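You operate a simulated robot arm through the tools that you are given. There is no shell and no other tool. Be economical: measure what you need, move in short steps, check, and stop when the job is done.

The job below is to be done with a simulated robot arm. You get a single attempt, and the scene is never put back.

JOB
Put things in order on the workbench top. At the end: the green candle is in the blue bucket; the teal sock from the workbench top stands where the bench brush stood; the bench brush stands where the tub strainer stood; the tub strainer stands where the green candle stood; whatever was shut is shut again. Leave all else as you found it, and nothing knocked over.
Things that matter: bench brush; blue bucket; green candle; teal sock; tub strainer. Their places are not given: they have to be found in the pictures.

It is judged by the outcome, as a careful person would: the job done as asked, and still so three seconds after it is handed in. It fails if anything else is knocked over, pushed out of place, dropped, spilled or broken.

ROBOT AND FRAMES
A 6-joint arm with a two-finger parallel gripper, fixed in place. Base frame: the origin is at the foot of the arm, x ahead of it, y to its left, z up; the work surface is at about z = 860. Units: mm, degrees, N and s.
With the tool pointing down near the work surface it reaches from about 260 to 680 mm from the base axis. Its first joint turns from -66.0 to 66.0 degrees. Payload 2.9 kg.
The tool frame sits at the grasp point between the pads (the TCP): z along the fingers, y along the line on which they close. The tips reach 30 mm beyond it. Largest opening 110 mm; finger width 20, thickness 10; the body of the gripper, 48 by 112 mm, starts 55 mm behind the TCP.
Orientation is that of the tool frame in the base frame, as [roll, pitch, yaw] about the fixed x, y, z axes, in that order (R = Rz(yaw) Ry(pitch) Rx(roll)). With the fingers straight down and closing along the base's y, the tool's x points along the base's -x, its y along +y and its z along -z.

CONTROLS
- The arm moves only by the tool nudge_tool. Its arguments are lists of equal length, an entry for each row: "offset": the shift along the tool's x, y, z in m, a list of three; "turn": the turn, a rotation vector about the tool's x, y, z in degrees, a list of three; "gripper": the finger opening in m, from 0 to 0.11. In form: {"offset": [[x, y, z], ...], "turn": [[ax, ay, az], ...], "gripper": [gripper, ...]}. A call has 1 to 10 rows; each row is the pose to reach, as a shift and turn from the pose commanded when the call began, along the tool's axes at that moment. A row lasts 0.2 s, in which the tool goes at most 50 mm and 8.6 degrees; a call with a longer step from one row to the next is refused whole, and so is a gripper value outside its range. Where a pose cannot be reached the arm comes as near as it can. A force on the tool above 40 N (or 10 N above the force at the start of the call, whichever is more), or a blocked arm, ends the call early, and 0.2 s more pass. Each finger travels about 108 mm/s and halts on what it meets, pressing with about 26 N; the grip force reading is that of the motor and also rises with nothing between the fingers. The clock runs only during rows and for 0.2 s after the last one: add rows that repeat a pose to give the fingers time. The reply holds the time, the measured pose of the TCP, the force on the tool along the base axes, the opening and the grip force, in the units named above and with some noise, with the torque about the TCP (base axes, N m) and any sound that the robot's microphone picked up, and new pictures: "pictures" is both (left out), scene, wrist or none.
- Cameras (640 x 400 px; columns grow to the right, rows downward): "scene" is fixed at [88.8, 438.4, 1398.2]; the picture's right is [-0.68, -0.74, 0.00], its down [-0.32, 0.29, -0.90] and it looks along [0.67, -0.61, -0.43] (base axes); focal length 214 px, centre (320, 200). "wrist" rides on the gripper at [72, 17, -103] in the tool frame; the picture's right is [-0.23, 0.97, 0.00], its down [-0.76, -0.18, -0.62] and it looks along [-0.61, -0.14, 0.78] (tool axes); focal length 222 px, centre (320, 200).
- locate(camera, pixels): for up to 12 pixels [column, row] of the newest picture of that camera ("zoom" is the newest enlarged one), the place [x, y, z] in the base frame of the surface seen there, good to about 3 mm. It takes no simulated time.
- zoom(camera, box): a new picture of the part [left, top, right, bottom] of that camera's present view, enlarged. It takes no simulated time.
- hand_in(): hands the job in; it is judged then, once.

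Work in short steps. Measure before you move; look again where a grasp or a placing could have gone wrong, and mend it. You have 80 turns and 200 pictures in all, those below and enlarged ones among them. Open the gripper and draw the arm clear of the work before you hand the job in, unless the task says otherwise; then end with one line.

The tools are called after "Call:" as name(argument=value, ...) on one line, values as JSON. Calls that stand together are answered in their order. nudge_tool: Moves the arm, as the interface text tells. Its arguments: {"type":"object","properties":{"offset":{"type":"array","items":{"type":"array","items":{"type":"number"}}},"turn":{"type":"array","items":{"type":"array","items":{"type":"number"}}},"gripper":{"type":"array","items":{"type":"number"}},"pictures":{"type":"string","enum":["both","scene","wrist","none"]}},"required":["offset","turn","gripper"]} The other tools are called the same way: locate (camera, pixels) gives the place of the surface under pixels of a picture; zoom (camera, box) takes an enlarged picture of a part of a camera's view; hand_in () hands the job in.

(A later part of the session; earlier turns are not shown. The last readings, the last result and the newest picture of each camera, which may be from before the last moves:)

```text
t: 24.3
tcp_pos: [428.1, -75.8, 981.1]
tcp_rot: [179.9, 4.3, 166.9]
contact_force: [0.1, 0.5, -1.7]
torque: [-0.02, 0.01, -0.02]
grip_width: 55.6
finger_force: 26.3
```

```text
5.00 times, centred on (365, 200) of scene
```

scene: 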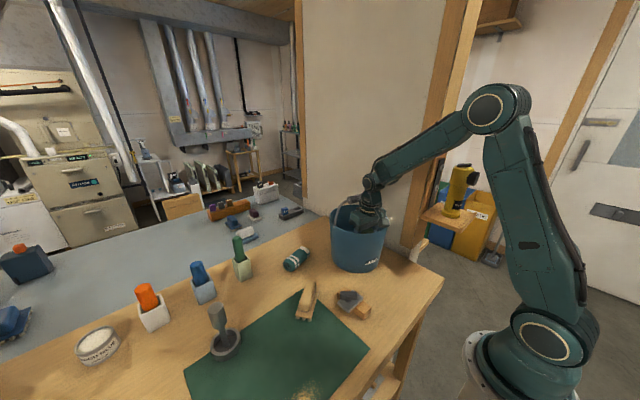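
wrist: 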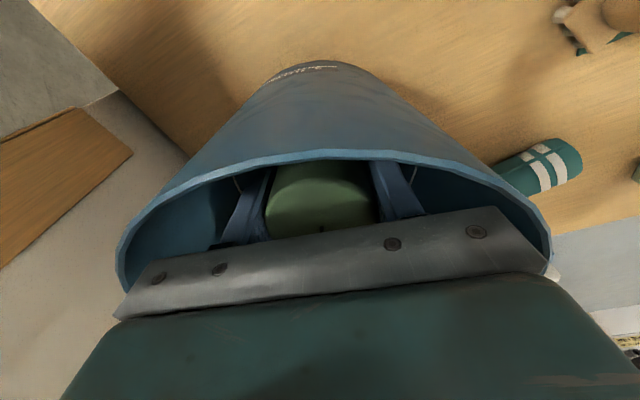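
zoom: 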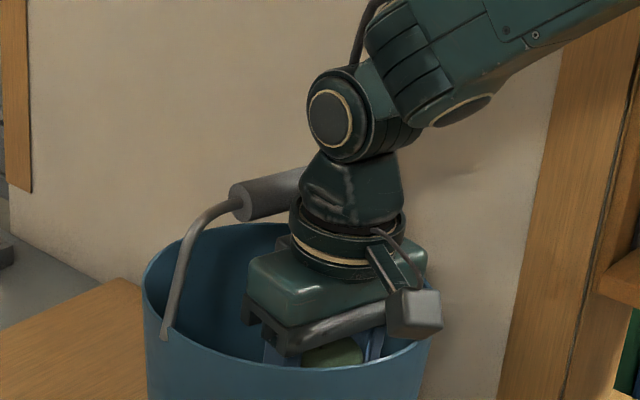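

The plate corners sit inside the rim in the wrist view (corners (155,258),(497,205)). I lower straight down in 4 mm rows by 24 mm.

Call:
nudge_tool(offset=[[0, -0.001, 0.004], [0.0005, -0.0015, 0.008], [0.001, -0.0015, 0.012], [0.001, -0.0015, 0.016], [0.0015, -0.0015, 0.02], [0.0015, -0.0015, 0.024], [0.0015, -0.0015, 0.024]], turn=[[0, 0, 0], [0, 0, 0], [0, 0, 0], [0, 0, 0], [0, 0, 0], [0, 0, 0], [0, 0, 0]], gripper=[0, 0, 0, 0, 0, 0, 0])

Call:
zoom(camera="scene", box=[325, 160, 405, 240])

```text
t: 25.1
tcp_pos: [430.3, -75.2, 975.8]
tcp_rot: [179.8, 4.8, 167.2]
contact_force: [-2.4, 0.2, 8.5]
torque: [0.61, 0.07, 0.14]
grip_width: 55.2
finger_force: 25.9
stopped in row 3: the force on the tool passed its limit (the readings are from after the stop); the commanded pose is now the measured one
```

scene: 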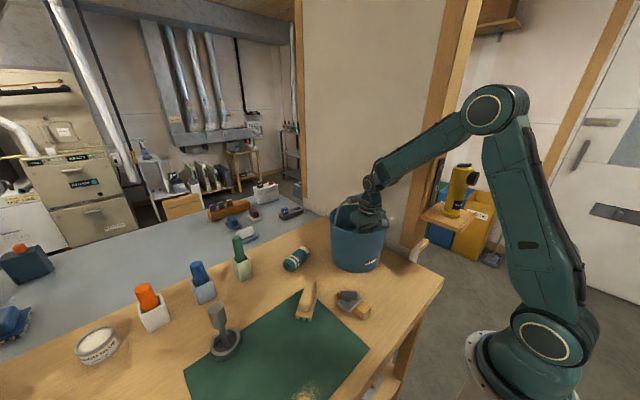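
wrist: 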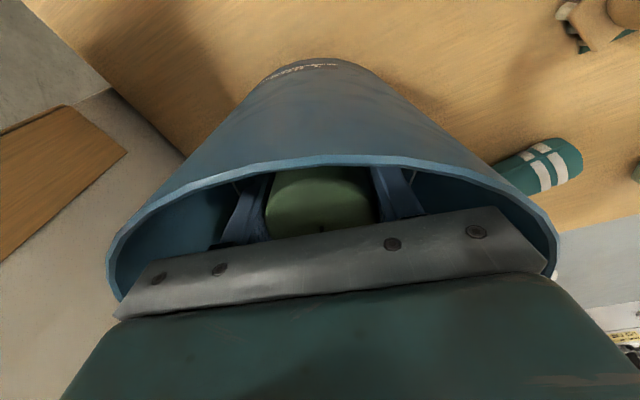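

```text
5.00 times, centred on (365, 200) of scene
```

zoom: 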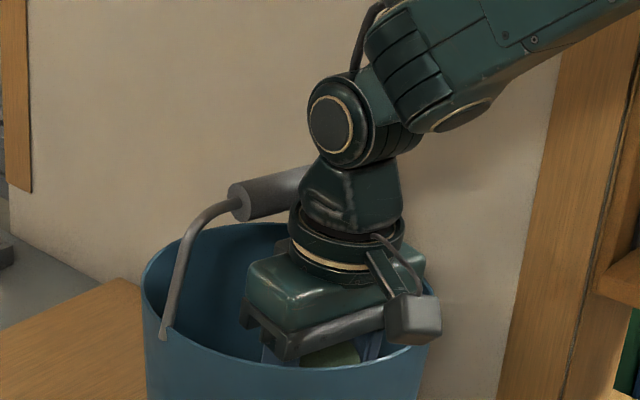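

The near +y body corner touched the rim lip. I lift 6 mm, move 5 mm inward and 2 mm to -y, lean slightly more, and then lower again.

Call:
nudge_tool(offset=[[0, 0, -0.006], [-0.003, -0.002, -0.006], [-0.005, -0.002, -0.006], [-0.005, -0.002, -0.002], [-0.005, -0.002, 0.001], [-0.005, -0.002, 0.004], [-0.005, -0.002, 0.007], [-0.0045, -0.002, 0.01], [-0.004, -0.002, 0.013], [-0.004, -0.002, 0.013]], turn=[[0, 0, 0], [0, -0.8, 0], [0, -1.7, 0], [0, -1.7, 0], [0, -1.7, 0], [0, -1.7, 0], [0, -1.7, 0], [0, -1.7, 0], [0, -1.7, 0], [0, -1.7, 0]], gripper=[0, 0, 0, 0, 0, 0, 0, 0, 0, 0])

Call:
zoom(camera="scene", box=[325, 160, 405, 240])

```text
t: 27.2
tcp_pos: [433.7, -79.3, 962.2]
tcp_rot: [179.7, 6.4, 167.2]
contact_force: [-0.4, 0.0, -2.4]
torque: [0.05, -0.02, -0.02]
grip_width: 55.5
finger_force: 25.7
```

scene: 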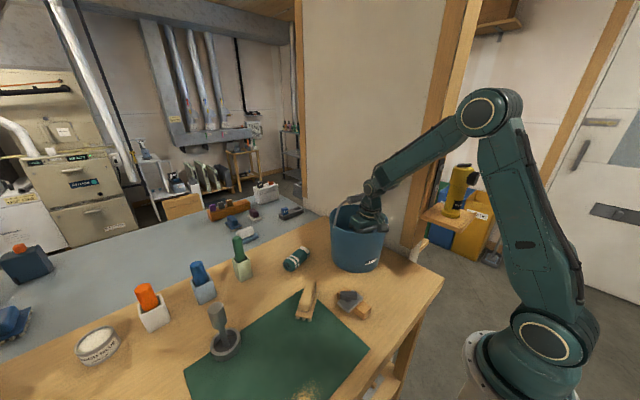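
wrist: 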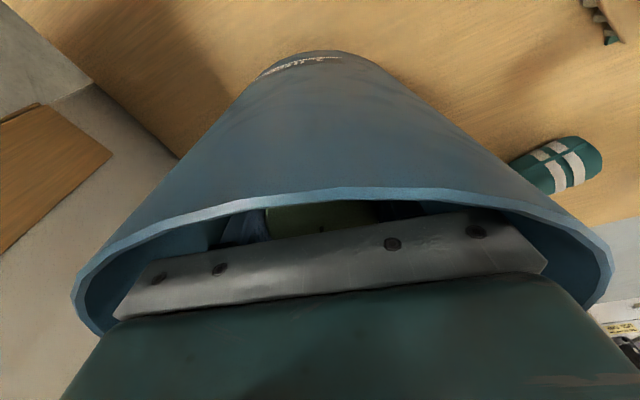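

```text
5.00 times, centred on (365, 200) of scene
```

zoom: 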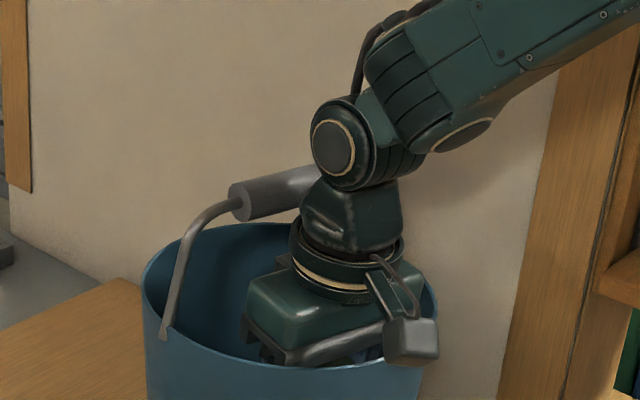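

The body is inside the rim with no contact. I continue straight down in 3 mm rows until floor contact (~TCP 940).

Call:
nudge_tool(offset=[[0, 0, 0.003], [0.0005, 0, 0.006], [0.001, 0, 0.009], [0.001, 0, 0.012], [0.0015, 0, 0.015], [0.0015, 0, 0.018], [0.002, 0, 0.021], [0.002, 0, 0.023]], turn=[[0, 0, 0], [0, 0, 0], [0, 0, 0], [0, 0, 0], [0, 0, 0], [0, 0, 0], [0, 0, 0], [0, 0, 0]], gripper=[0, 0, 0, 0, 0, 0, 0, 0])

Call:
zoom(camera="scene", box=[325, 160, 405, 240])

```text
t: 29.1
tcp_pos: [435.7, -80.5, 939.7]
tcp_rot: [179.7, 6.4, 167.2]
contact_force: [1.0, -1.6, -1.5]
torque: [0.06, 0.1, -0.04]
grip_width: 55.5
finger_force: 25.8
```

scene: 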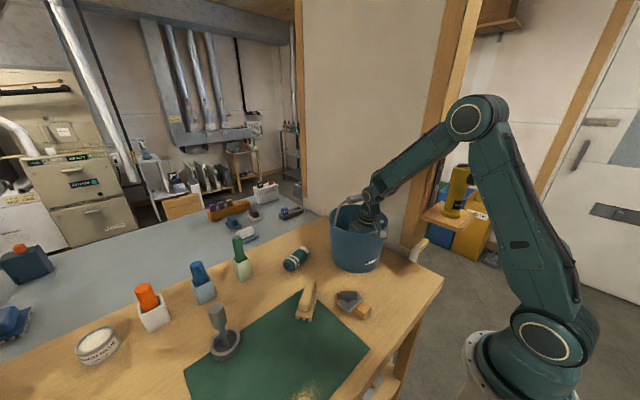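
wrist: 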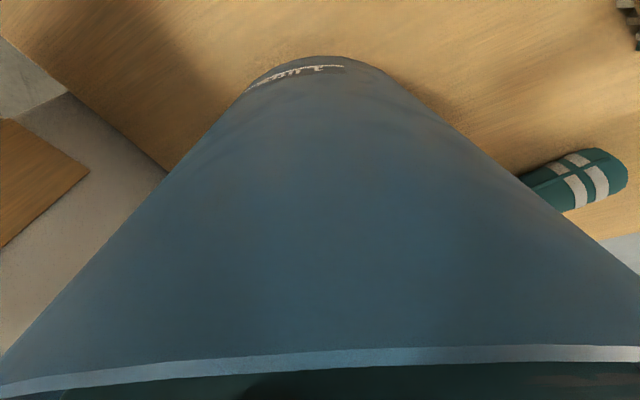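

```text
5.00 times, centred on (365, 200) of scene
```

zoom: 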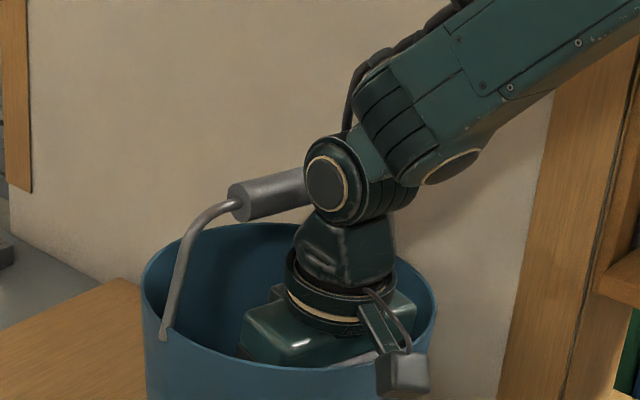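

TCP is 940 with the candle practically on the floor and no hard contact. I open the fingers moderately.

Call:
nudge_tool(offset=[[0, 0, 0.001], [0, 0, 0.001], [0, 0, 0.001], [0, 0, 0.001]], turn=[[0, 0, 0], [0, 0, 0], [0, 0, 0], [0, 0, 0]], gripper=[0.054, 0.058, 0.068, 0.074], pictures="none")

```text
t: 30.1
tcp_pos: [434.1, -79.0, 939.3]
tcp_rot: [179.6, 6.4, 167.2]
contact_force: [1.4, -1.0, 0.5]
torque: [0.07, 0.12, -0.08]
grip_width: 74.1
finger_force: 0.1
```

Released. I retreat by the reverse path: straight up 43 mm, then shift outward while straightening the tool.

Call:
nudge_tool(offset=[[-0.0006, 0, -0.006], [-0.0018, 0, -0.016], [-0.0029, 0, -0.026], [-0.0039, 0, -0.035], [-0.0047, 0, -0.0427], [-0.002, 0.0005, -0.043], [0.0005, 0.001, -0.0433], [0.004, 0.001, -0.047], [0.008, 0.001, -0.0515], [0.0122, 0.001, -0.0557]], turn=[[0, 0, 0], [0, 0, 0], [0, 0, 0], [0, 0, 0], [0, 0, 0], [0, 0.8, 0], [0, 1.7, 0], [0, 3.3, 0], [0, 4.9, 0], [0, 6.4, 0]], gripper=[0.074, 0.074, 0.074, 0.074, 0.074, 0.074, 0.074, 0.074, 0.074, 0.074])

```text
t: 32.2
tcp_pos: [414.9, -75.7, 993.0]
tcp_rot: [179.7, 0.0, 167.2]
contact_force: [1.0, -0.2, 0.0]
torque: [-0.01, -0.02, 0.01]
grip_width: 74.0
finger_force: 0.2
```

scene: 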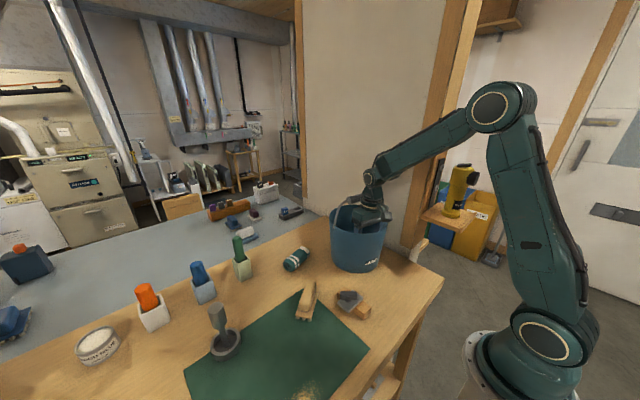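
wrist: 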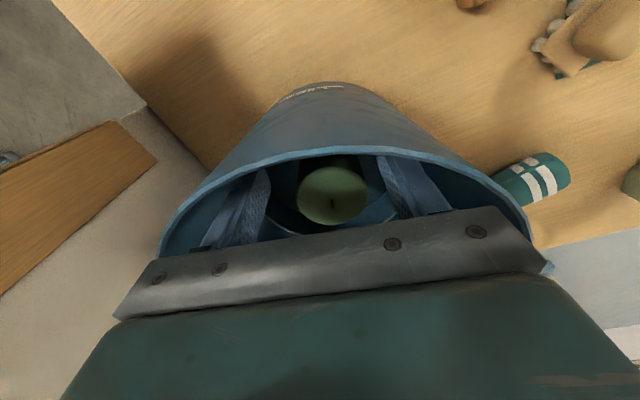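

The candle stands upright on the bucket floor (wick at (332,203)). I go straight up 180 mm.

Call:
nudge_tool(offset=[[0.001, 0, -0.01], [0.001, 0, -0.025], [0.001, 0, -0.04], [0.001, 0, -0.055], [0.001, 0, -0.07], [0.001, 0, -0.09], [0.001, 0, -0.115], [0.001, 0, -0.14], [0.001, 0, -0.175], [0.001, 0, -0.21]], turn=[[0, 0, 0], [0, 0, 0], [0, 0, 0], [0, 0, 0], [0, 0, 0], [0, 0, 0], [0, 0, 0], [0, 0, 0], [0, 0, 0], [0, 0, 0]], gripper=[0.074, 0.074, 0.074, 0.074, 0.074, 0.074, 0.074, 0.074, 0.074, 0.074])

Call:
zoom(camera="scene", box=[310, 170, 420, 280])

```text
t: 34.5
tcp_pos: [414.5, -75.0, 1205.8]
tcp_rot: [179.7, 0.0, 167.2]
contact_force: [-0.4, 0.5, -0.2]
torque: [-0.02, 0.0, 0.02]
grip_width: 73.9
finger_force: 0.1
```

scene: 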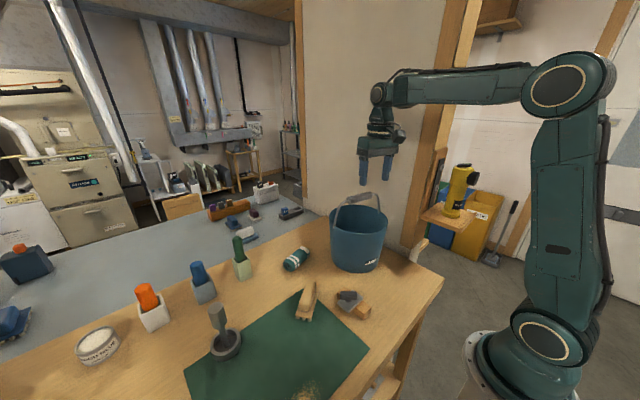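
wrist: 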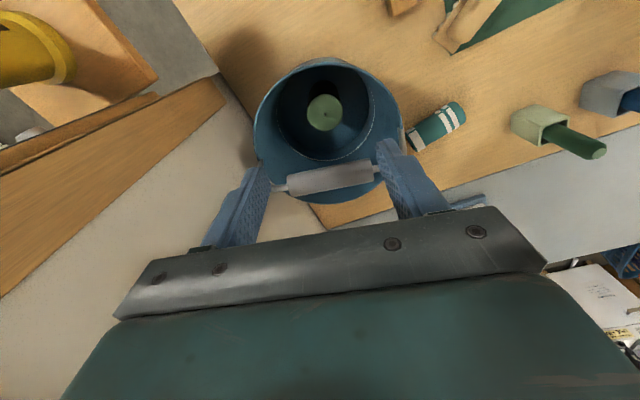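

```text
3.64 times, centred on (365, 225) of scene
```

zoom: 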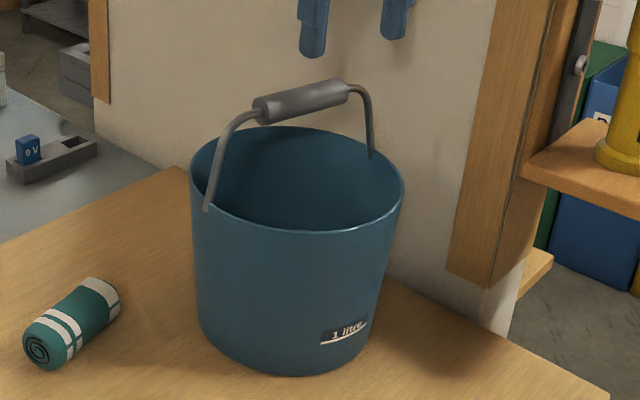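

The candle is in and the bucket is unmoved. Now I travel at height to above the strainer, about (464,385), turning the tool back to yaw 180.

Call:
nudge_tool(offset=[[0.0056, 0.0464, 0], [0.0112, 0.0928, 0], [0.0168, 0.139, 0], [0.0224, 0.1856, 0], [0.028, 0.232, 0], [0.0336, 0.278, 0], [0.0392, 0.325, 0], [0.0448, 0.371, 0.0], [0.0504, 0.418, 0.0], [0.056, 0.464, 0.01]], turn=[[0, 0, -2], [0, 0, -4], [0, 0, -6], [0, 0, -8], [0, 0, -10], [0, 0, -12], [0, 0, -13], [0, 0, -13], [0, 0, -13], [0, 0, -13]], gripper=[0.09, 0.09, 0.09, 0.09, 0.09, 0.09, 0.09, 0.09, 0.09, 0.09])

```text
t: 36.6
tcp_pos: [456.4, 385.5, 1191.1]
tcp_rot: [179.8, 0.0, -179.8]
contact_force: [0.4, -0.6, -0.1]
torque: [0.0, 0.03, 0.01]
grip_width: 90.0
finger_force: 0.1
out of reach, approached as far as the arm can: row 10
```

scene: 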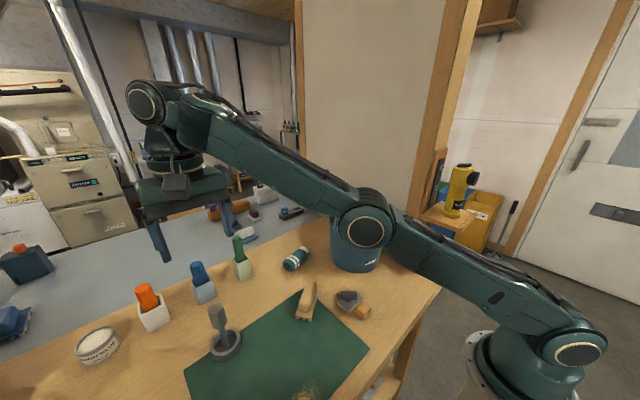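
wrist: 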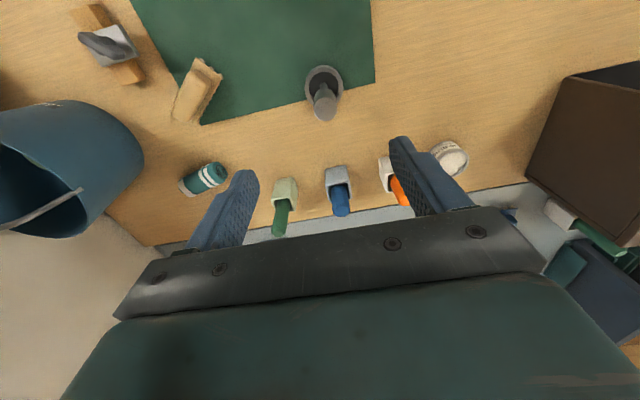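

Slightly beyond reach at this height, but lower it is fine. I locate the strainer's handle top and cup ring, also the brush, sock and the vacant candle spot.

Call:
zoom(camera="wrist", box=[150, 40, 390, 210])

Call:
locate(camera="wrist", pixels=[[325, 112], [318, 112], [332, 112], [325, 92], [324, 68], [306, 85], [342, 85], [308, 95], [341, 95]])

Call:
locate(camera="scene", pixels=[[218, 308], [211, 311], [224, 311], [219, 325], [226, 340], [210, 345], [241, 340], [225, 358], [228, 330], [218, 318]])

```text
2.35 times, centred on (270, 125) of wrist
```

zoom: 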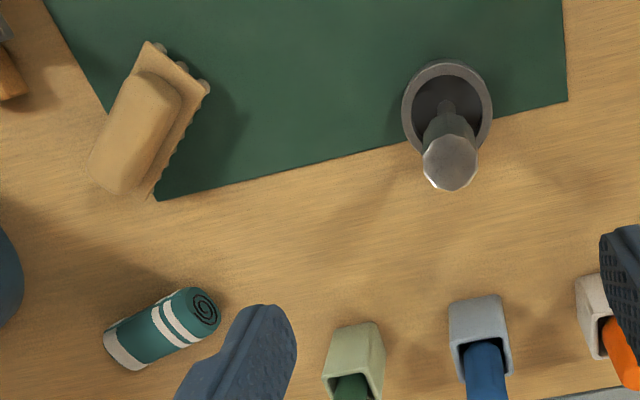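

```text
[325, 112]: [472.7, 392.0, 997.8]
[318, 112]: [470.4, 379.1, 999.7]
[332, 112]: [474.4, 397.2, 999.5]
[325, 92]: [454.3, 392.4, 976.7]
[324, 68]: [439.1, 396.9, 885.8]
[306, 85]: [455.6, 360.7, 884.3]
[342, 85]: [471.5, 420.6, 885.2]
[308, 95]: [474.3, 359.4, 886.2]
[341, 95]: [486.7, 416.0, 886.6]
```

```text
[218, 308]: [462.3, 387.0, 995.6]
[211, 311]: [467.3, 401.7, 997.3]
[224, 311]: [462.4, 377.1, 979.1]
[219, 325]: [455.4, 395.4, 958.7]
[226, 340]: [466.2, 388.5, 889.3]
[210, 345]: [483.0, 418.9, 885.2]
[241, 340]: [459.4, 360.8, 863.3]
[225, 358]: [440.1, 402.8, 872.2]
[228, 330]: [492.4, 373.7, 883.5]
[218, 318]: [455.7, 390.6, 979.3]
```

Strainer axis ≈(467,389), cup radius 30, handle top z 998. I descend to z≈1060 first and check alignment.

Call:
nudge_tool(offset=[[0, 0, 0.04], [0, 0, 0.085], [0, 0, 0.125], [0, 0, 0.125]], turn=[[0, 0, 0], [0, 0, 0], [0, 0, 0], [0, 0, 0]], gripper=[0.08, 0.07, 0.07, 0.07], pictures="wrist")

```text
t: 37.6
tcp_pos: [457.1, 387.1, 1066.7]
tcp_rot: [179.8, 0.1, -179.5]
contact_force: [-0.2, -0.9, 0.6]
torque: [0.03, -0.01, -0.01]
grip_width: 70.3
finger_force: 0.1
out of reach, approached as far as the arm can: row 2
```

wrist: 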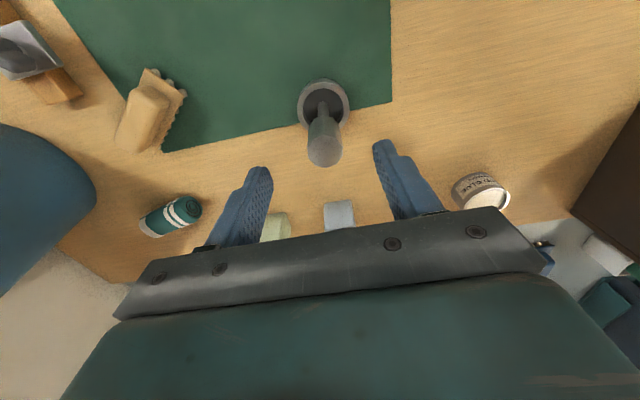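

Aligned within 10 mm in x. I move 10 mm forward and down to z≈976, handle at (325,150) between fingers.

Call:
nudge_tool(offset=[[-0.01, 0.002, 0.02], [-0.01, 0.002, 0.05], [-0.01, 0.002, 0.075], [-0.01, 0.002, 0.092], [-0.01, 0.002, 0.092]], turn=[[0, 0, 0], [0, 0, 0], [0, 0, 0], [0, 0, 0], [0, 0, 0]], gripper=[0.07, 0.07, 0.07, 0.07, 0.07])

Call:
zoom(camera="wrist", box=[220, 100, 420, 240])

```text
t: 38.9
tcp_pos: [477.6, 396.4, 975.8]
tcp_rot: [179.9, -0.1, -179.8]
contact_force: [-0.8, 0.0, -0.3]
torque: [0.03, -0.02, 0.0]
grip_width: 69.9
finger_force: 0.1
out of reach, approached as far as the arm can: row 3, 4, 5
```

scene: 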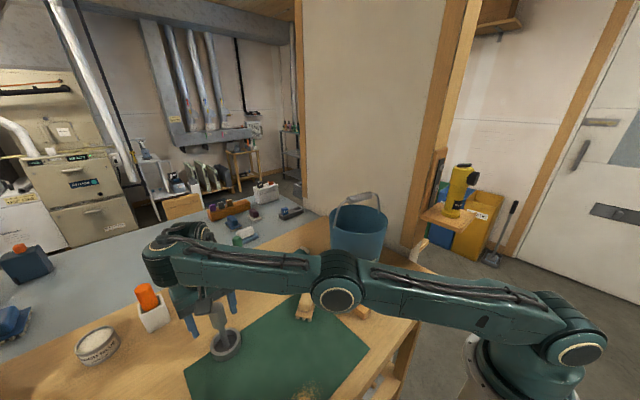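
wrist: 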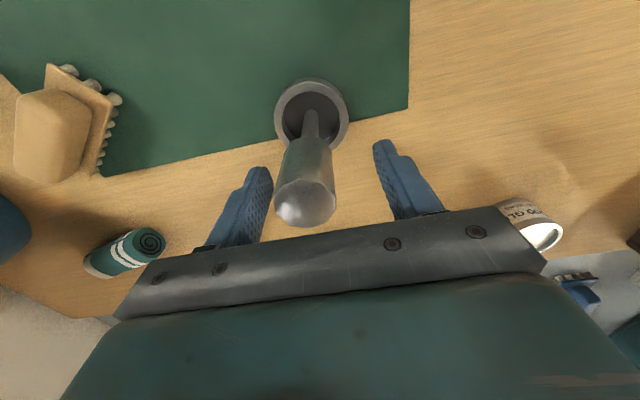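

```text
2.86 times, centred on (320, 170) of wrist
```

zoom: 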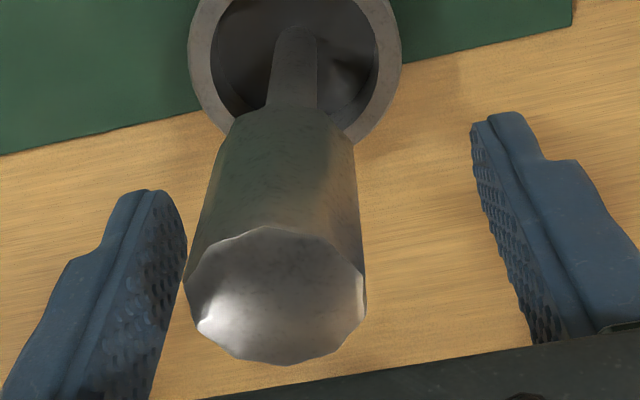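

The arm ended ahead of target: TCP (478,396). I check the handle top and step back about (-10,-7).

Call:
locate(camera="zoom", pixels=[[275, 290], [190, 280], [365, 290], [280, 230], [270, 355]])

Call:
nudge_tool(offset=[[0.005, -0.0035, 0], [0.01, -0.007, 0], [0.01, -0.007, 0]], turn=[[0, 0, 0], [0, 0, 0], [0, 0, 0]], gripper=[0.07, 0.07, 0.07], pictures="wrist")

```text
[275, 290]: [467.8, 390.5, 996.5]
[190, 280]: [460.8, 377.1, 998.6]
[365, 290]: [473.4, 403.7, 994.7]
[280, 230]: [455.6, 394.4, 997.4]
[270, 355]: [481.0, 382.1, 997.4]
```

```text
t: 39.6
tcp_pos: [475.7, 395.8, 980.7]
tcp_rot: [179.8, 0.0, -179.9]
contact_force: [0.3, -0.3, -0.5]
torque: [0.03, 0.03, -0.01]
grip_width: 70.0
finger_force: 0.0
out of reach, approached as far as the arm can: row 1, 2, 3
```

wrist: 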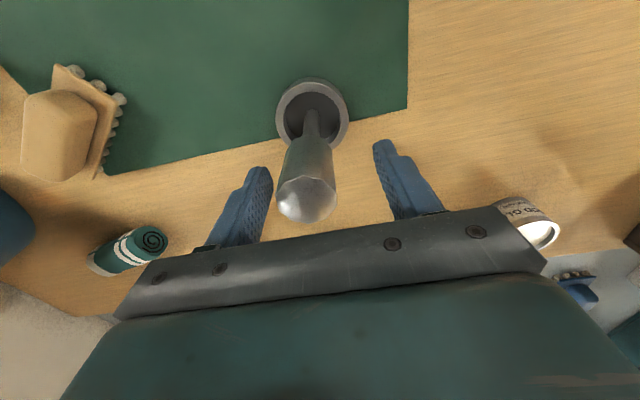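

Handle centre is (467.5,391). The command is still beyond reach, so I pull back further.

Call:
nudge_tool(offset=[[0.006, -0.002, 0], [0.012, -0.004, 0], [0.012, -0.004, 0]], turn=[[0, 0, 0], [0, 0, 0], [0, 0, 0]], gripper=[0.07, 0.07, 0.07], pictures="none")

```text
t: 40.5
tcp_pos: [471.4, 398.1, 984.1]
tcp_rot: [179.8, 0.0, -179.8]
contact_force: [0.3, -0.1, -0.6]
torque: [0.04, 0.01, 0.03]
grip_width: 69.9
finger_force: 0.0
out of reach, approached as far as the arm can: row 1, 2, 3
```

Readings don't follow the commands; I look at the arm's posture before going on.

Call:
zoom(camera="scene", box=[120, 180, 440, 380])

Call:
locate(camera="scene", pixels=[[338, 293], [165, 245], [250, 275], [570, 340], [460, 310]])

```text
2.00 times, centred on (280, 280) of scene
```

zoom: 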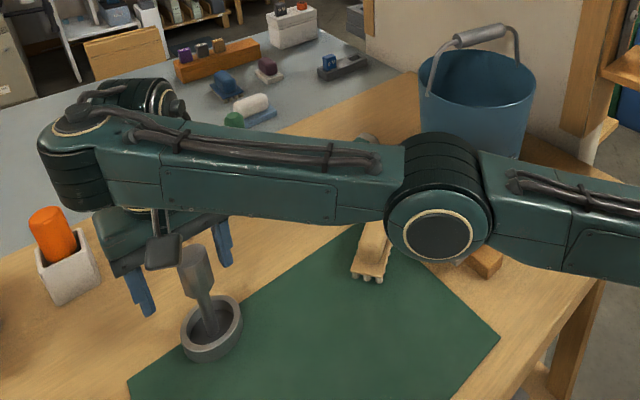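

```text
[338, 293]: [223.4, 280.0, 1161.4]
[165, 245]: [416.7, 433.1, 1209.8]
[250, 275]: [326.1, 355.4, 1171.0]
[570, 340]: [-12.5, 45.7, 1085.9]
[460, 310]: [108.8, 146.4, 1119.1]
```

The arm is stretched straight (singular), so I lift, then retract towards the base to regain a bent elbow, and approach again from a smaller radius.

Call:
nudge_tool(offset=[[0, 0, -0.03], [0, 0, -0.06], [0.02, -0.01, -0.065], [0.05, -0.03, -0.065], [0.08, -0.05, -0.065], [0.11, -0.07, -0.065], [0.13, -0.09, -0.065], [0.13, -0.09, -0.065]], turn=[[0, 0, 0], [0, 0, 0], [0, 0, 0], [0, 0, 0], [0, 0, 0], [0, 0, 0], [0, 0, 0], [0, 0, 0]], gripper=[0.07, 0.07, 0.07, 0.07, 0.07, 0.07, 0.07, 0.07])

```text
t: 42.2
tcp_pos: [412.9, 360.4, 1121.9]
tcp_rot: [179.9, -0.1, -179.8]
contact_force: [0.4, 0.3, -0.3]
torque: [0.01, -0.01, -0.01]
grip_width: 69.8
finger_force: 0.1
out of reach, approached as far as the arm can: row 4, 5, 6, 7, 8
```

scene: 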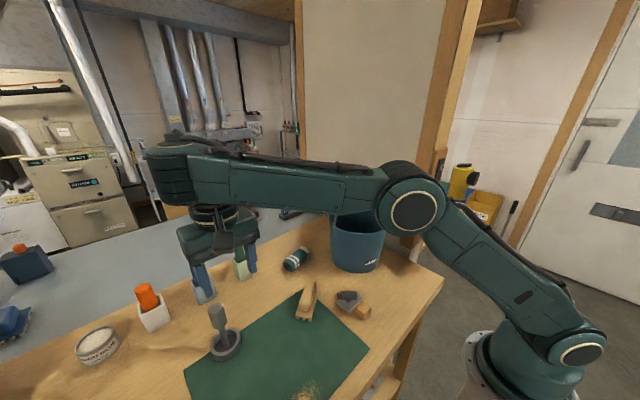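
wrist: 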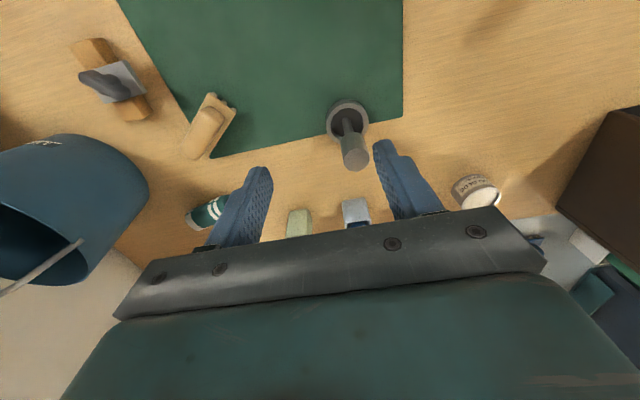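

Retraction was limited too, so it is a joint limit rather than reach; probably the wrist turn. I rotate the tool with the azimuth (turn −24° about tool z) in place and see.

Call:
nudge_tool(offset=[[0, 0, 0], [0, 0, 0], [0, 0, 0], [0, 0, 0], [0, 0, 0]], turn=[[0, 0, -6], [0, 0, -12], [0, 0, -18], [0, 0, -24], [0, 0, -24]], gripper=[0.07, 0.07, 0.07, 0.07, 0.07], pictures="none")

```text
t: 43.5
tcp_pos: [408.6, 364.8, 1121.3]
tcp_rot: [179.9, 0.0, -155.7]
contact_force: [-0.2, 0.0, 0.6]
torque: [0.02, 0.02, 0.04]
grip_width: 69.7
finger_force: 0.1
```

No limit flag now, so that was it. I move to above the handle (467,390), z≈1045.

Call:
nudge_tool(offset=[[-0.03, 0.001, 0.02], [-0.064, 0.002, 0.045], [-0.064, 0.002, 0.076], [-0.064, 0.002, 0.076]], turn=[[0, 0, 0], [0, 0, 0], [0, 0, 0], [0, 0, 0]], gripper=[0.07, 0.07, 0.07, 0.07], pictures="wrist")

Call:
locate(camera="wrist", pixels=[[320, 180], [320, 150]])

```text
t: 44.5
tcp_pos: [462.0, 398.4, 1044.9]
tcp_rot: [179.9, 0.3, -155.9]
contact_force: [0.4, 0.1, 1.0]
torque: [-0.02, -0.01, 0.02]
grip_width: 70.0
finger_force: 0.0
```

wrist: 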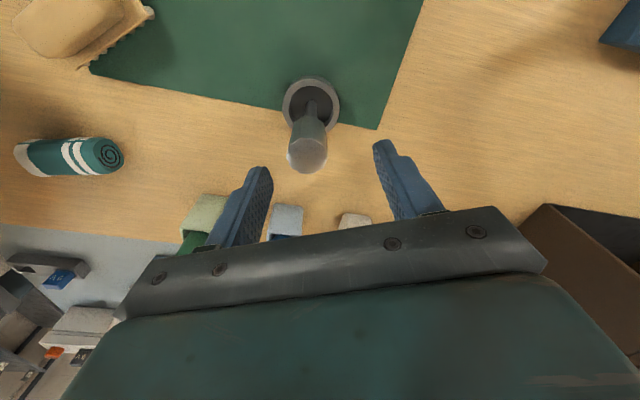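

```text
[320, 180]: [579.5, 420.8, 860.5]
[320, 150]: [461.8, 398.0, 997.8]
```

The handle top (307,155) is left of centre: I correct 9 mm along tool −y and descend to z≈975.

Call:
nudge_tool(offset=[[-0.002, -0.009, 0.0], [-0.002, -0.009, 0.025], [-0.002, -0.009, 0.05], [-0.002, -0.009, 0.07], [-0.002, -0.009, 0.07]], turn=[[0, 0, 0], [0, 0, 0], [0, 0, 0], [0, 0, 0], [0, 0, 0]], gripper=[0.07, 0.07, 0.07, 0.07, 0.07])

Call:
locate(camera="wrist", pixels=[[320, 205], [310, 205], [330, 205], [320, 195], [320, 215]])

```text
t: 45.6
tcp_pos: [478.6, 394.7, 977.0]
tcp_rot: [179.8, 0.1, -155.8]
contact_force: [0.2, 0.2, 0.6]
torque: [-0.01, -0.01, 0.02]
grip_width: 69.9
finger_force: 0.0
out of reach, approached as far as the arm can: row 3, 4, 5
```

scene: 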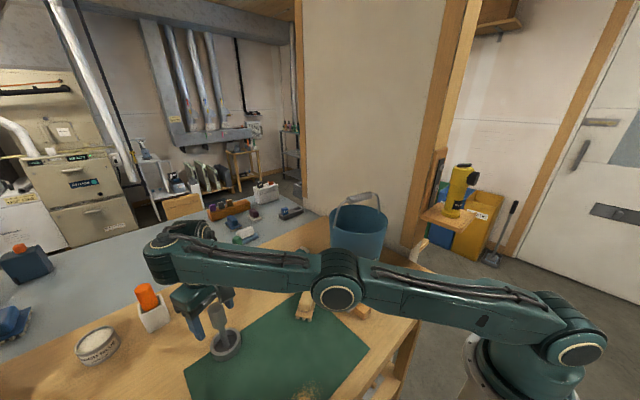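
wrist: 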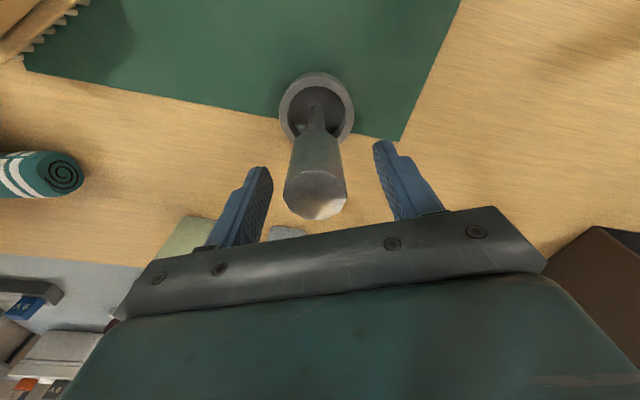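

```text
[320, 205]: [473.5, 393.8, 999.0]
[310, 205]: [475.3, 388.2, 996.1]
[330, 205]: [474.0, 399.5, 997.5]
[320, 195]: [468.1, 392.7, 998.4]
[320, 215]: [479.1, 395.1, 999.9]
```

The arm again ends straight and over-reached. I measure the posture (shoulder, elbow, wrist) to understand the limit.

Call:
locate(camera="scene", pixels=[[578, 352], [338, 298], [158, 265], [185, 240], [205, 300], [450, 290], [270, 285], [160, 245], [470, 320]])

Call:
zoom(camera="scene", box=[120, 200, 280, 380])

```text
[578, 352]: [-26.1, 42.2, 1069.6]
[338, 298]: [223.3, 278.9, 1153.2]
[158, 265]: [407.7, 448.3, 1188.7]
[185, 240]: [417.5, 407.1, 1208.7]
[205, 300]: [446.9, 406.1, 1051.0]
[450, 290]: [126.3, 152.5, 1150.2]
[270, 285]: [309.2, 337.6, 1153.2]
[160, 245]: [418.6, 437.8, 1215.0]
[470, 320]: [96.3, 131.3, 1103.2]
```

```text
2.22 times, centred on (200, 290) of scene
```

zoom: 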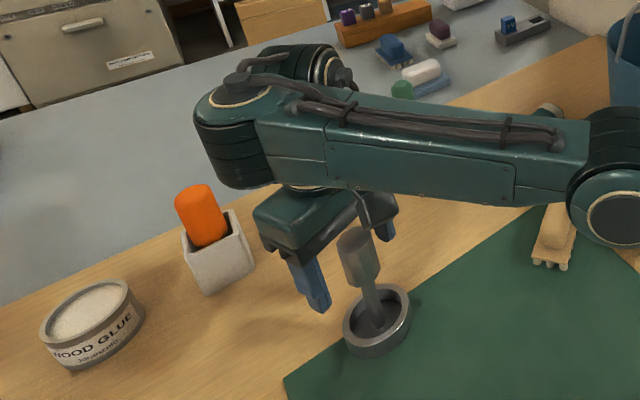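

The forearm/wrist has drifted into a contorted stretched posture. I lift off and go back to the well-behaved region around (400,250,1120) to reset it.

Call:
nudge_tool(offset=[[0, 0, -0.03], [0, 0, -0.06], [0, 0, -0.09], [0.03, -0.02, -0.11], [0.06, -0.045, -0.13], [0.095, -0.07, -0.14], [0.13, -0.1, -0.14], [0.13, -0.1, -0.14]], turn=[[0, 0, 0], [0, 0, 0], [0, 0, 0], [0, 0, 6], [0, 0, 12], [0, 0, 18], [0, 0, 24], [0, 0, 24]], gripper=[0.07, 0.07, 0.07, 0.07, 0.07, 0.07, 0.07, 0.07], pictures="scene")

```text
t: 47.5
tcp_pos: [433.3, 271.0, 1158.0]
tcp_rot: [-180.0, -0.1, 180.0]
contact_force: [-0.5, -0.9, 0.6]
torque: [-0.01, 0.03, -0.02]
grip_width: 69.9
finger_force: 0.1
out of reach, approached as far as the arm can: row 6, 7, 8
```

scene: 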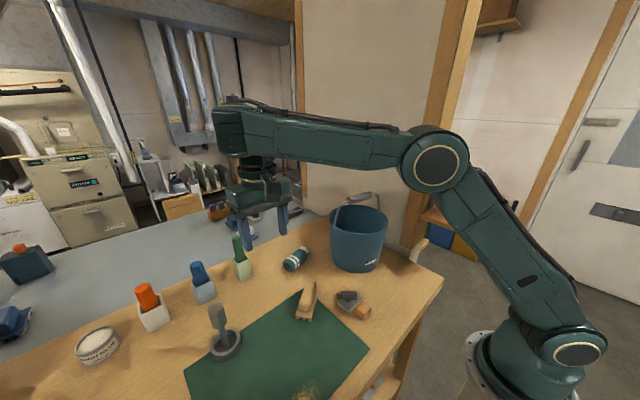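

Still contorted. I look closely at the wrist now to understand which joint is flipped.

Call:
zoom(camera="scene", box=[190, 80, 330, 260])

Call:
locate(camera="scene", pixels=[[228, 105], [215, 130], [245, 130], [255, 165], [435, 165], [258, 195]])

```text
2.22 times, centred on (260, 170) of scene
```

zoom: 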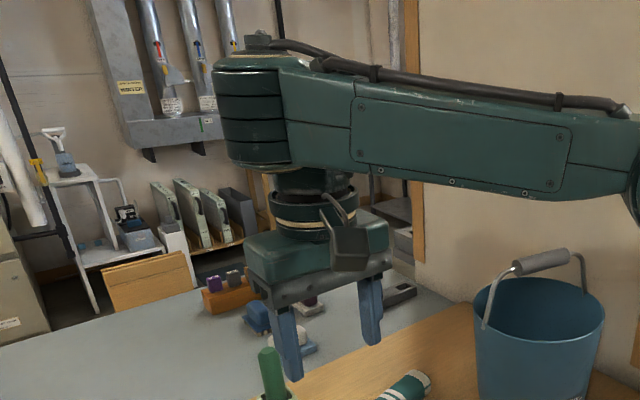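

```text
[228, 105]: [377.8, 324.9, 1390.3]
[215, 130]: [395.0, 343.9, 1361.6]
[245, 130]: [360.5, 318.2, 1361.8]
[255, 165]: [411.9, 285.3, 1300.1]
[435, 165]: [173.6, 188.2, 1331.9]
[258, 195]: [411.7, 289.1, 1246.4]
```

The wrist has flipped over its singularity (forearm tilted up). I go around it: tilt the tool 16° sideways about the radial direction, retract and lower, so the wrist joint can swing back.

Call:
nudge_tool(offset=[[0, 0, 0], [0, 0, 0], [0.02, -0.015, 0], [0.045, -0.03, 0.01], [0.07, -0.045, 0.03], [0.085, -0.055, 0.06], [0.085, -0.055, 0.09], [0.085, -0.055, 0.09]], turn=[[-6.6, 4.4, 0], [-13.3, 8.8, 0], [-13.3, 8.8, 0], [-13.3, 8.8, 0], [-13.3, 8.8, 0], [-13.3, 8.8, 0], [-13.3, 8.8, 0], [-13.3, 8.8, 0]], gripper=[0.07, 0.07, 0.07, 0.07, 0.07, 0.07, 0.07, 0.07], pictures="scene")

```text
t: 49.2
tcp_pos: [418.7, 232.2, 1191.4]
tcp_rot: [166.5, -8.7, -178.7]
contact_force: [-0.1, 0.9, 0.0]
torque: [0.0, -0.01, -0.02]
grip_width: 69.9
finger_force: 0.1
out of reach, approached as far as the arm can: row 1, 2, 3, 4, 5, 6, 7, 8
```

scene: 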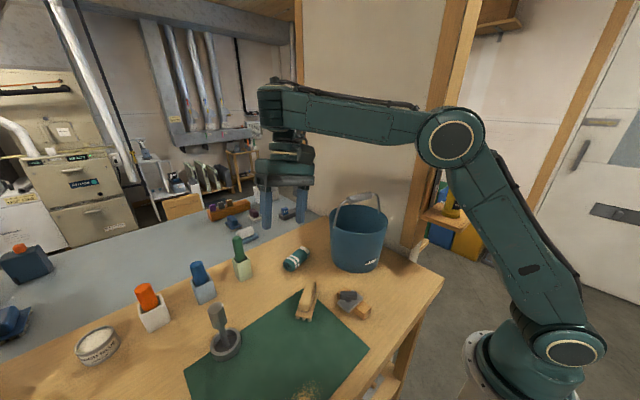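

All rows were limited with this tilt, so I try the opposite sideways tilt, turning in place first.

Call:
nudge_tool(offset=[[0, 0, 0], [0, 0, 0], [0, 0, 0], [0, 0, 0], [0, 0, 0]], turn=[[6.7, -4.4, 0], [13.4, -8.8, 0], [20, -13.2, 0], [26.6, -17.6, 0], [26.6, -17.6, 0]], gripper=[0.07, 0.07, 0.07, 0.07, 0.07], pictures="scene")

```text
t: 50.5
tcp_pos: [420.7, 232.9, 1177.9]
tcp_rot: [-166.9, 9.1, -178.8]
contact_force: [-0.1, -0.3, -0.3]
torque: [0.0, -0.02, 0.03]
grip_width: 70.1
finger_force: 0.1
out of reach, approached as far as the arm can: row 3, 4, 5
```

scene: 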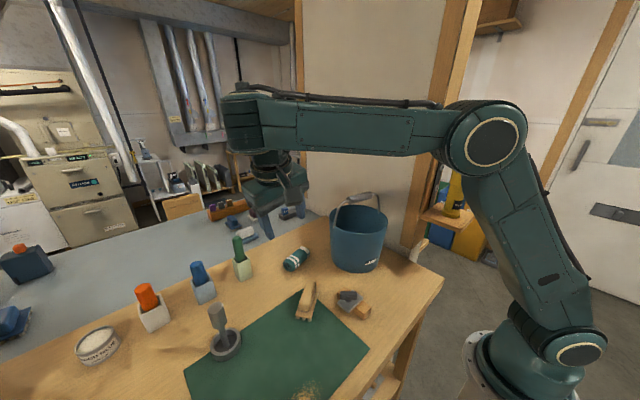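

This direction progresses further. Keeping this tilt, I retract and lower a little and look at the wrist.

Call:
nudge_tool(offset=[[0.02, -0.015, 0.0], [0.045, -0.03, 0.0], [0.07, -0.045, 0.01], [0.09, -0.06, 0.03], [0.09, -0.06, 0.05], [0.09, -0.06, 0.05]], turn=[[0, 0, 0], [0, 0, 0], [0, 0, 0], [0, 0, 0], [0, 0, 0], [0, 0, 0]], gripper=[0.07, 0.07, 0.07, 0.07, 0.07, 0.07], pictures="scene")

Call:
zoom(camera="scene", box=[190, 40, 450, 240])

```text
t: 51.9
tcp_pos: [338.0, 163.0, 1127.4]
tcp_rot: [-166.8, 8.8, -178.9]
contact_force: [0.9, 0.0, -0.3]
torque: [0.03, -0.04, 0.0]
grip_width: 70.2
finger_force: 0.0
```

scene: 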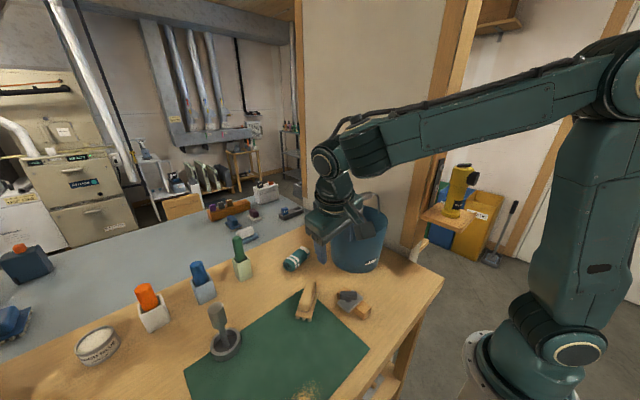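

```text
2.00 times, centred on (320, 140) of scene
```

zoom: 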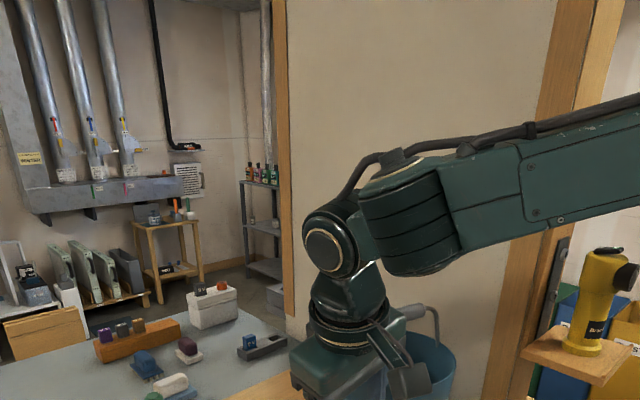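

The wrist is back in its normal posture (forearm sloping down). I remove the tilt.

Call:
nudge_tool(offset=[[0, 0, 0], [0, 0, 0], [0, 0, 0]], turn=[[-6.6, 4.4, 0], [-13.2, 8.8, 0], [-13.2, 8.8, 0]], gripper=[0.07, 0.07, 0.07], pictures="none")

```text
t: 52.6
tcp_pos: [338.5, 162.9, 1126.3]
tcp_rot: [179.9, 0.1, -179.8]
contact_force: [0.5, -0.2, -0.2]
torque: [-0.01, 0.01, -0.04]
grip_width: 70.0
finger_force: 0.1
```

Now I go low first (z≈1050) and move outward to (430,350), keeping the forearm sloping down.

Call:
nudge_tool(offset=[[0, 0, 0.04], [0, 0.005, 0.077], [-0.02, 0.045, 0.077], [-0.04, 0.085, 0.077], [-0.06, 0.125, 0.077], [-0.08, 0.16, 0.077], [-0.092, 0.187, 0.077], [-0.092, 0.187, 0.077]], turn=[[0, 0, 0], [0, 0, 0], [0, 0, 0], [0, 0, 0], [0, 0, 0], [0, 0, 0], [0, 0, 0], [0, 0, 0]], gripper=[0.07, 0.07, 0.07, 0.07, 0.07, 0.07, 0.07, 0.07])

```text
t: 54.5
tcp_pos: [432.4, 349.4, 1051.1]
tcp_rot: [179.8, 0.1, -179.8]
contact_force: [-0.1, -0.4, -1.0]
torque: [-0.03, -0.02, -0.02]
grip_width: 69.8
finger_force: 0.2
```

scene: 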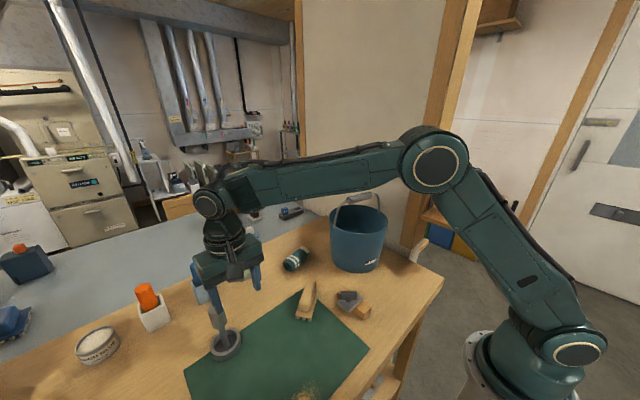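
wrist: 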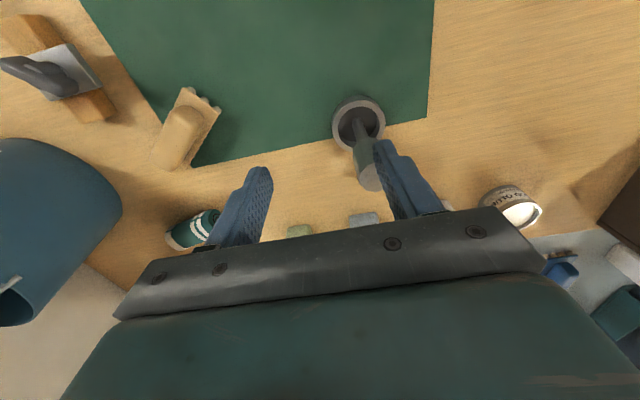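

I will approach the handle low and slide in along +x: first to (410,391), down to z≈975, then forward to x=467 in small steps.

Call:
nudge_tool(offset=[[0.022, 0.02, 0], [0.022, 0.041, 0.02], [0.022, 0.041, 0.05], [0.022, 0.041, 0.076], [0.002, 0.041, 0.076], [-0.018, 0.041, 0.076], [-0.035, 0.041, 0.076], [-0.035, 0.041, 0.076]], turn=[[0, 0, 0], [0, 0, 0], [0, 0, 0], [0, 0, 0], [0, 0, 0], [0, 0, 0], [0, 0, 0], [0, 0, 0]], gripper=[0.075, 0.075, 0.075, 0.075, 0.075, 0.075, 0.075, 0.075])

Call:
locate(camera="wrist", pixels=[[320, 200], [310, 200], [330, 200]])

```text
t: 56.2
tcp_pos: [468.2, 389.9, 975.3]
tcp_rot: [179.8, 0.1, -179.8]
contact_force: [0.0, -0.1, 0.4]
torque: [-0.02, -0.01, 0.02]
grip_width: 74.8
finger_force: 0.0
```

scene: 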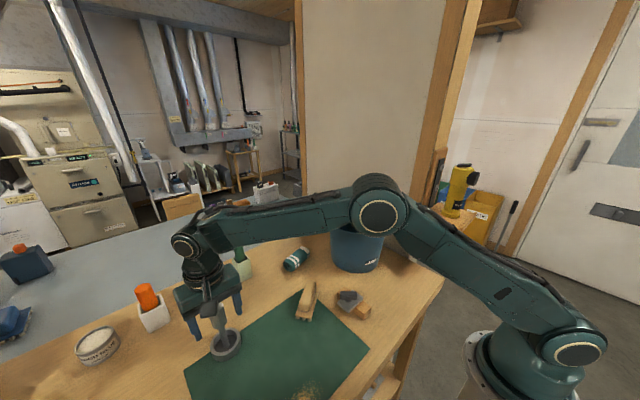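
wrist: 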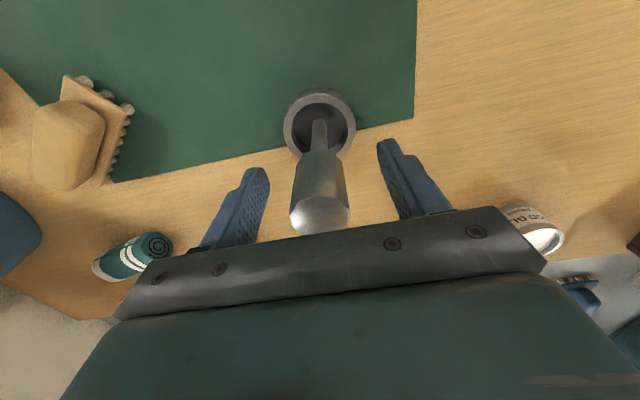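

```text
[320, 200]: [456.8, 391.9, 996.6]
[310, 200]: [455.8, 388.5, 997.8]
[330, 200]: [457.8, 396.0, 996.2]
```

Aligned on the handle (468,390,975). I close, then lift 15 mm slowly.

Call:
nudge_tool(offset=[[0, 0, 0], [0, 0, 0], [0, 0, 0], [0, 0, 0], [0, 0, -0.003], [0, 0, -0.008], [0, 0, -0.015], [0, 0, -0.015]], turn=[[0, 0, 0], [0, 0, 0], [0, 0, 0], [0, 0, 0], [0, 0, 0], [0, 0, 0], [0, 0, 0], [0, 0, 0]], gripper=[0.05, 0.03, 0, 0, 0, 0, 0, 0])

Call:
zoom(camera="scene", box=[160, 260, 300, 380])

```text
t: 58.0
tcp_pos: [466.4, 390.8, 990.0]
tcp_rot: [179.8, 0.1, -179.7]
contact_force: [0.0, -0.2, -1.9]
torque: [-0.01, -0.02, 0.01]
grip_width: 31.3
finger_force: 26.9
```

scene: 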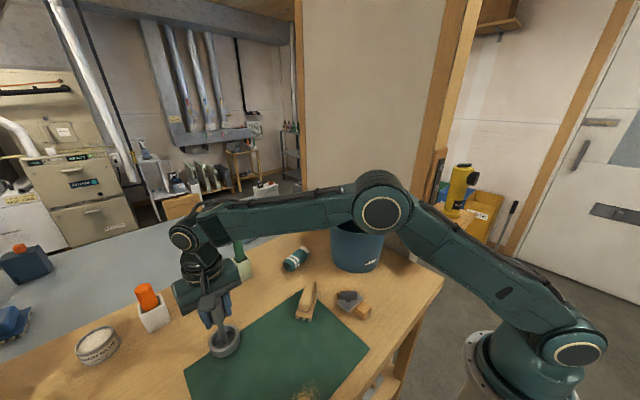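
wrist: 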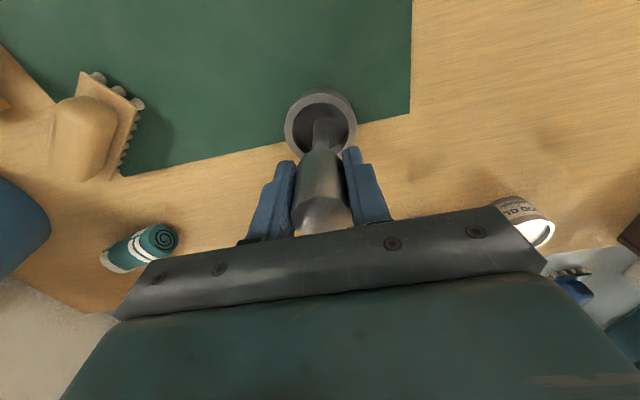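

```text
3.33 times, centred on (230, 320) of scene
```

zoom: 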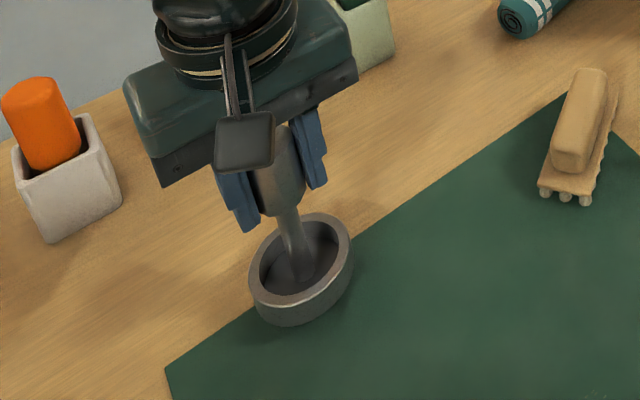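

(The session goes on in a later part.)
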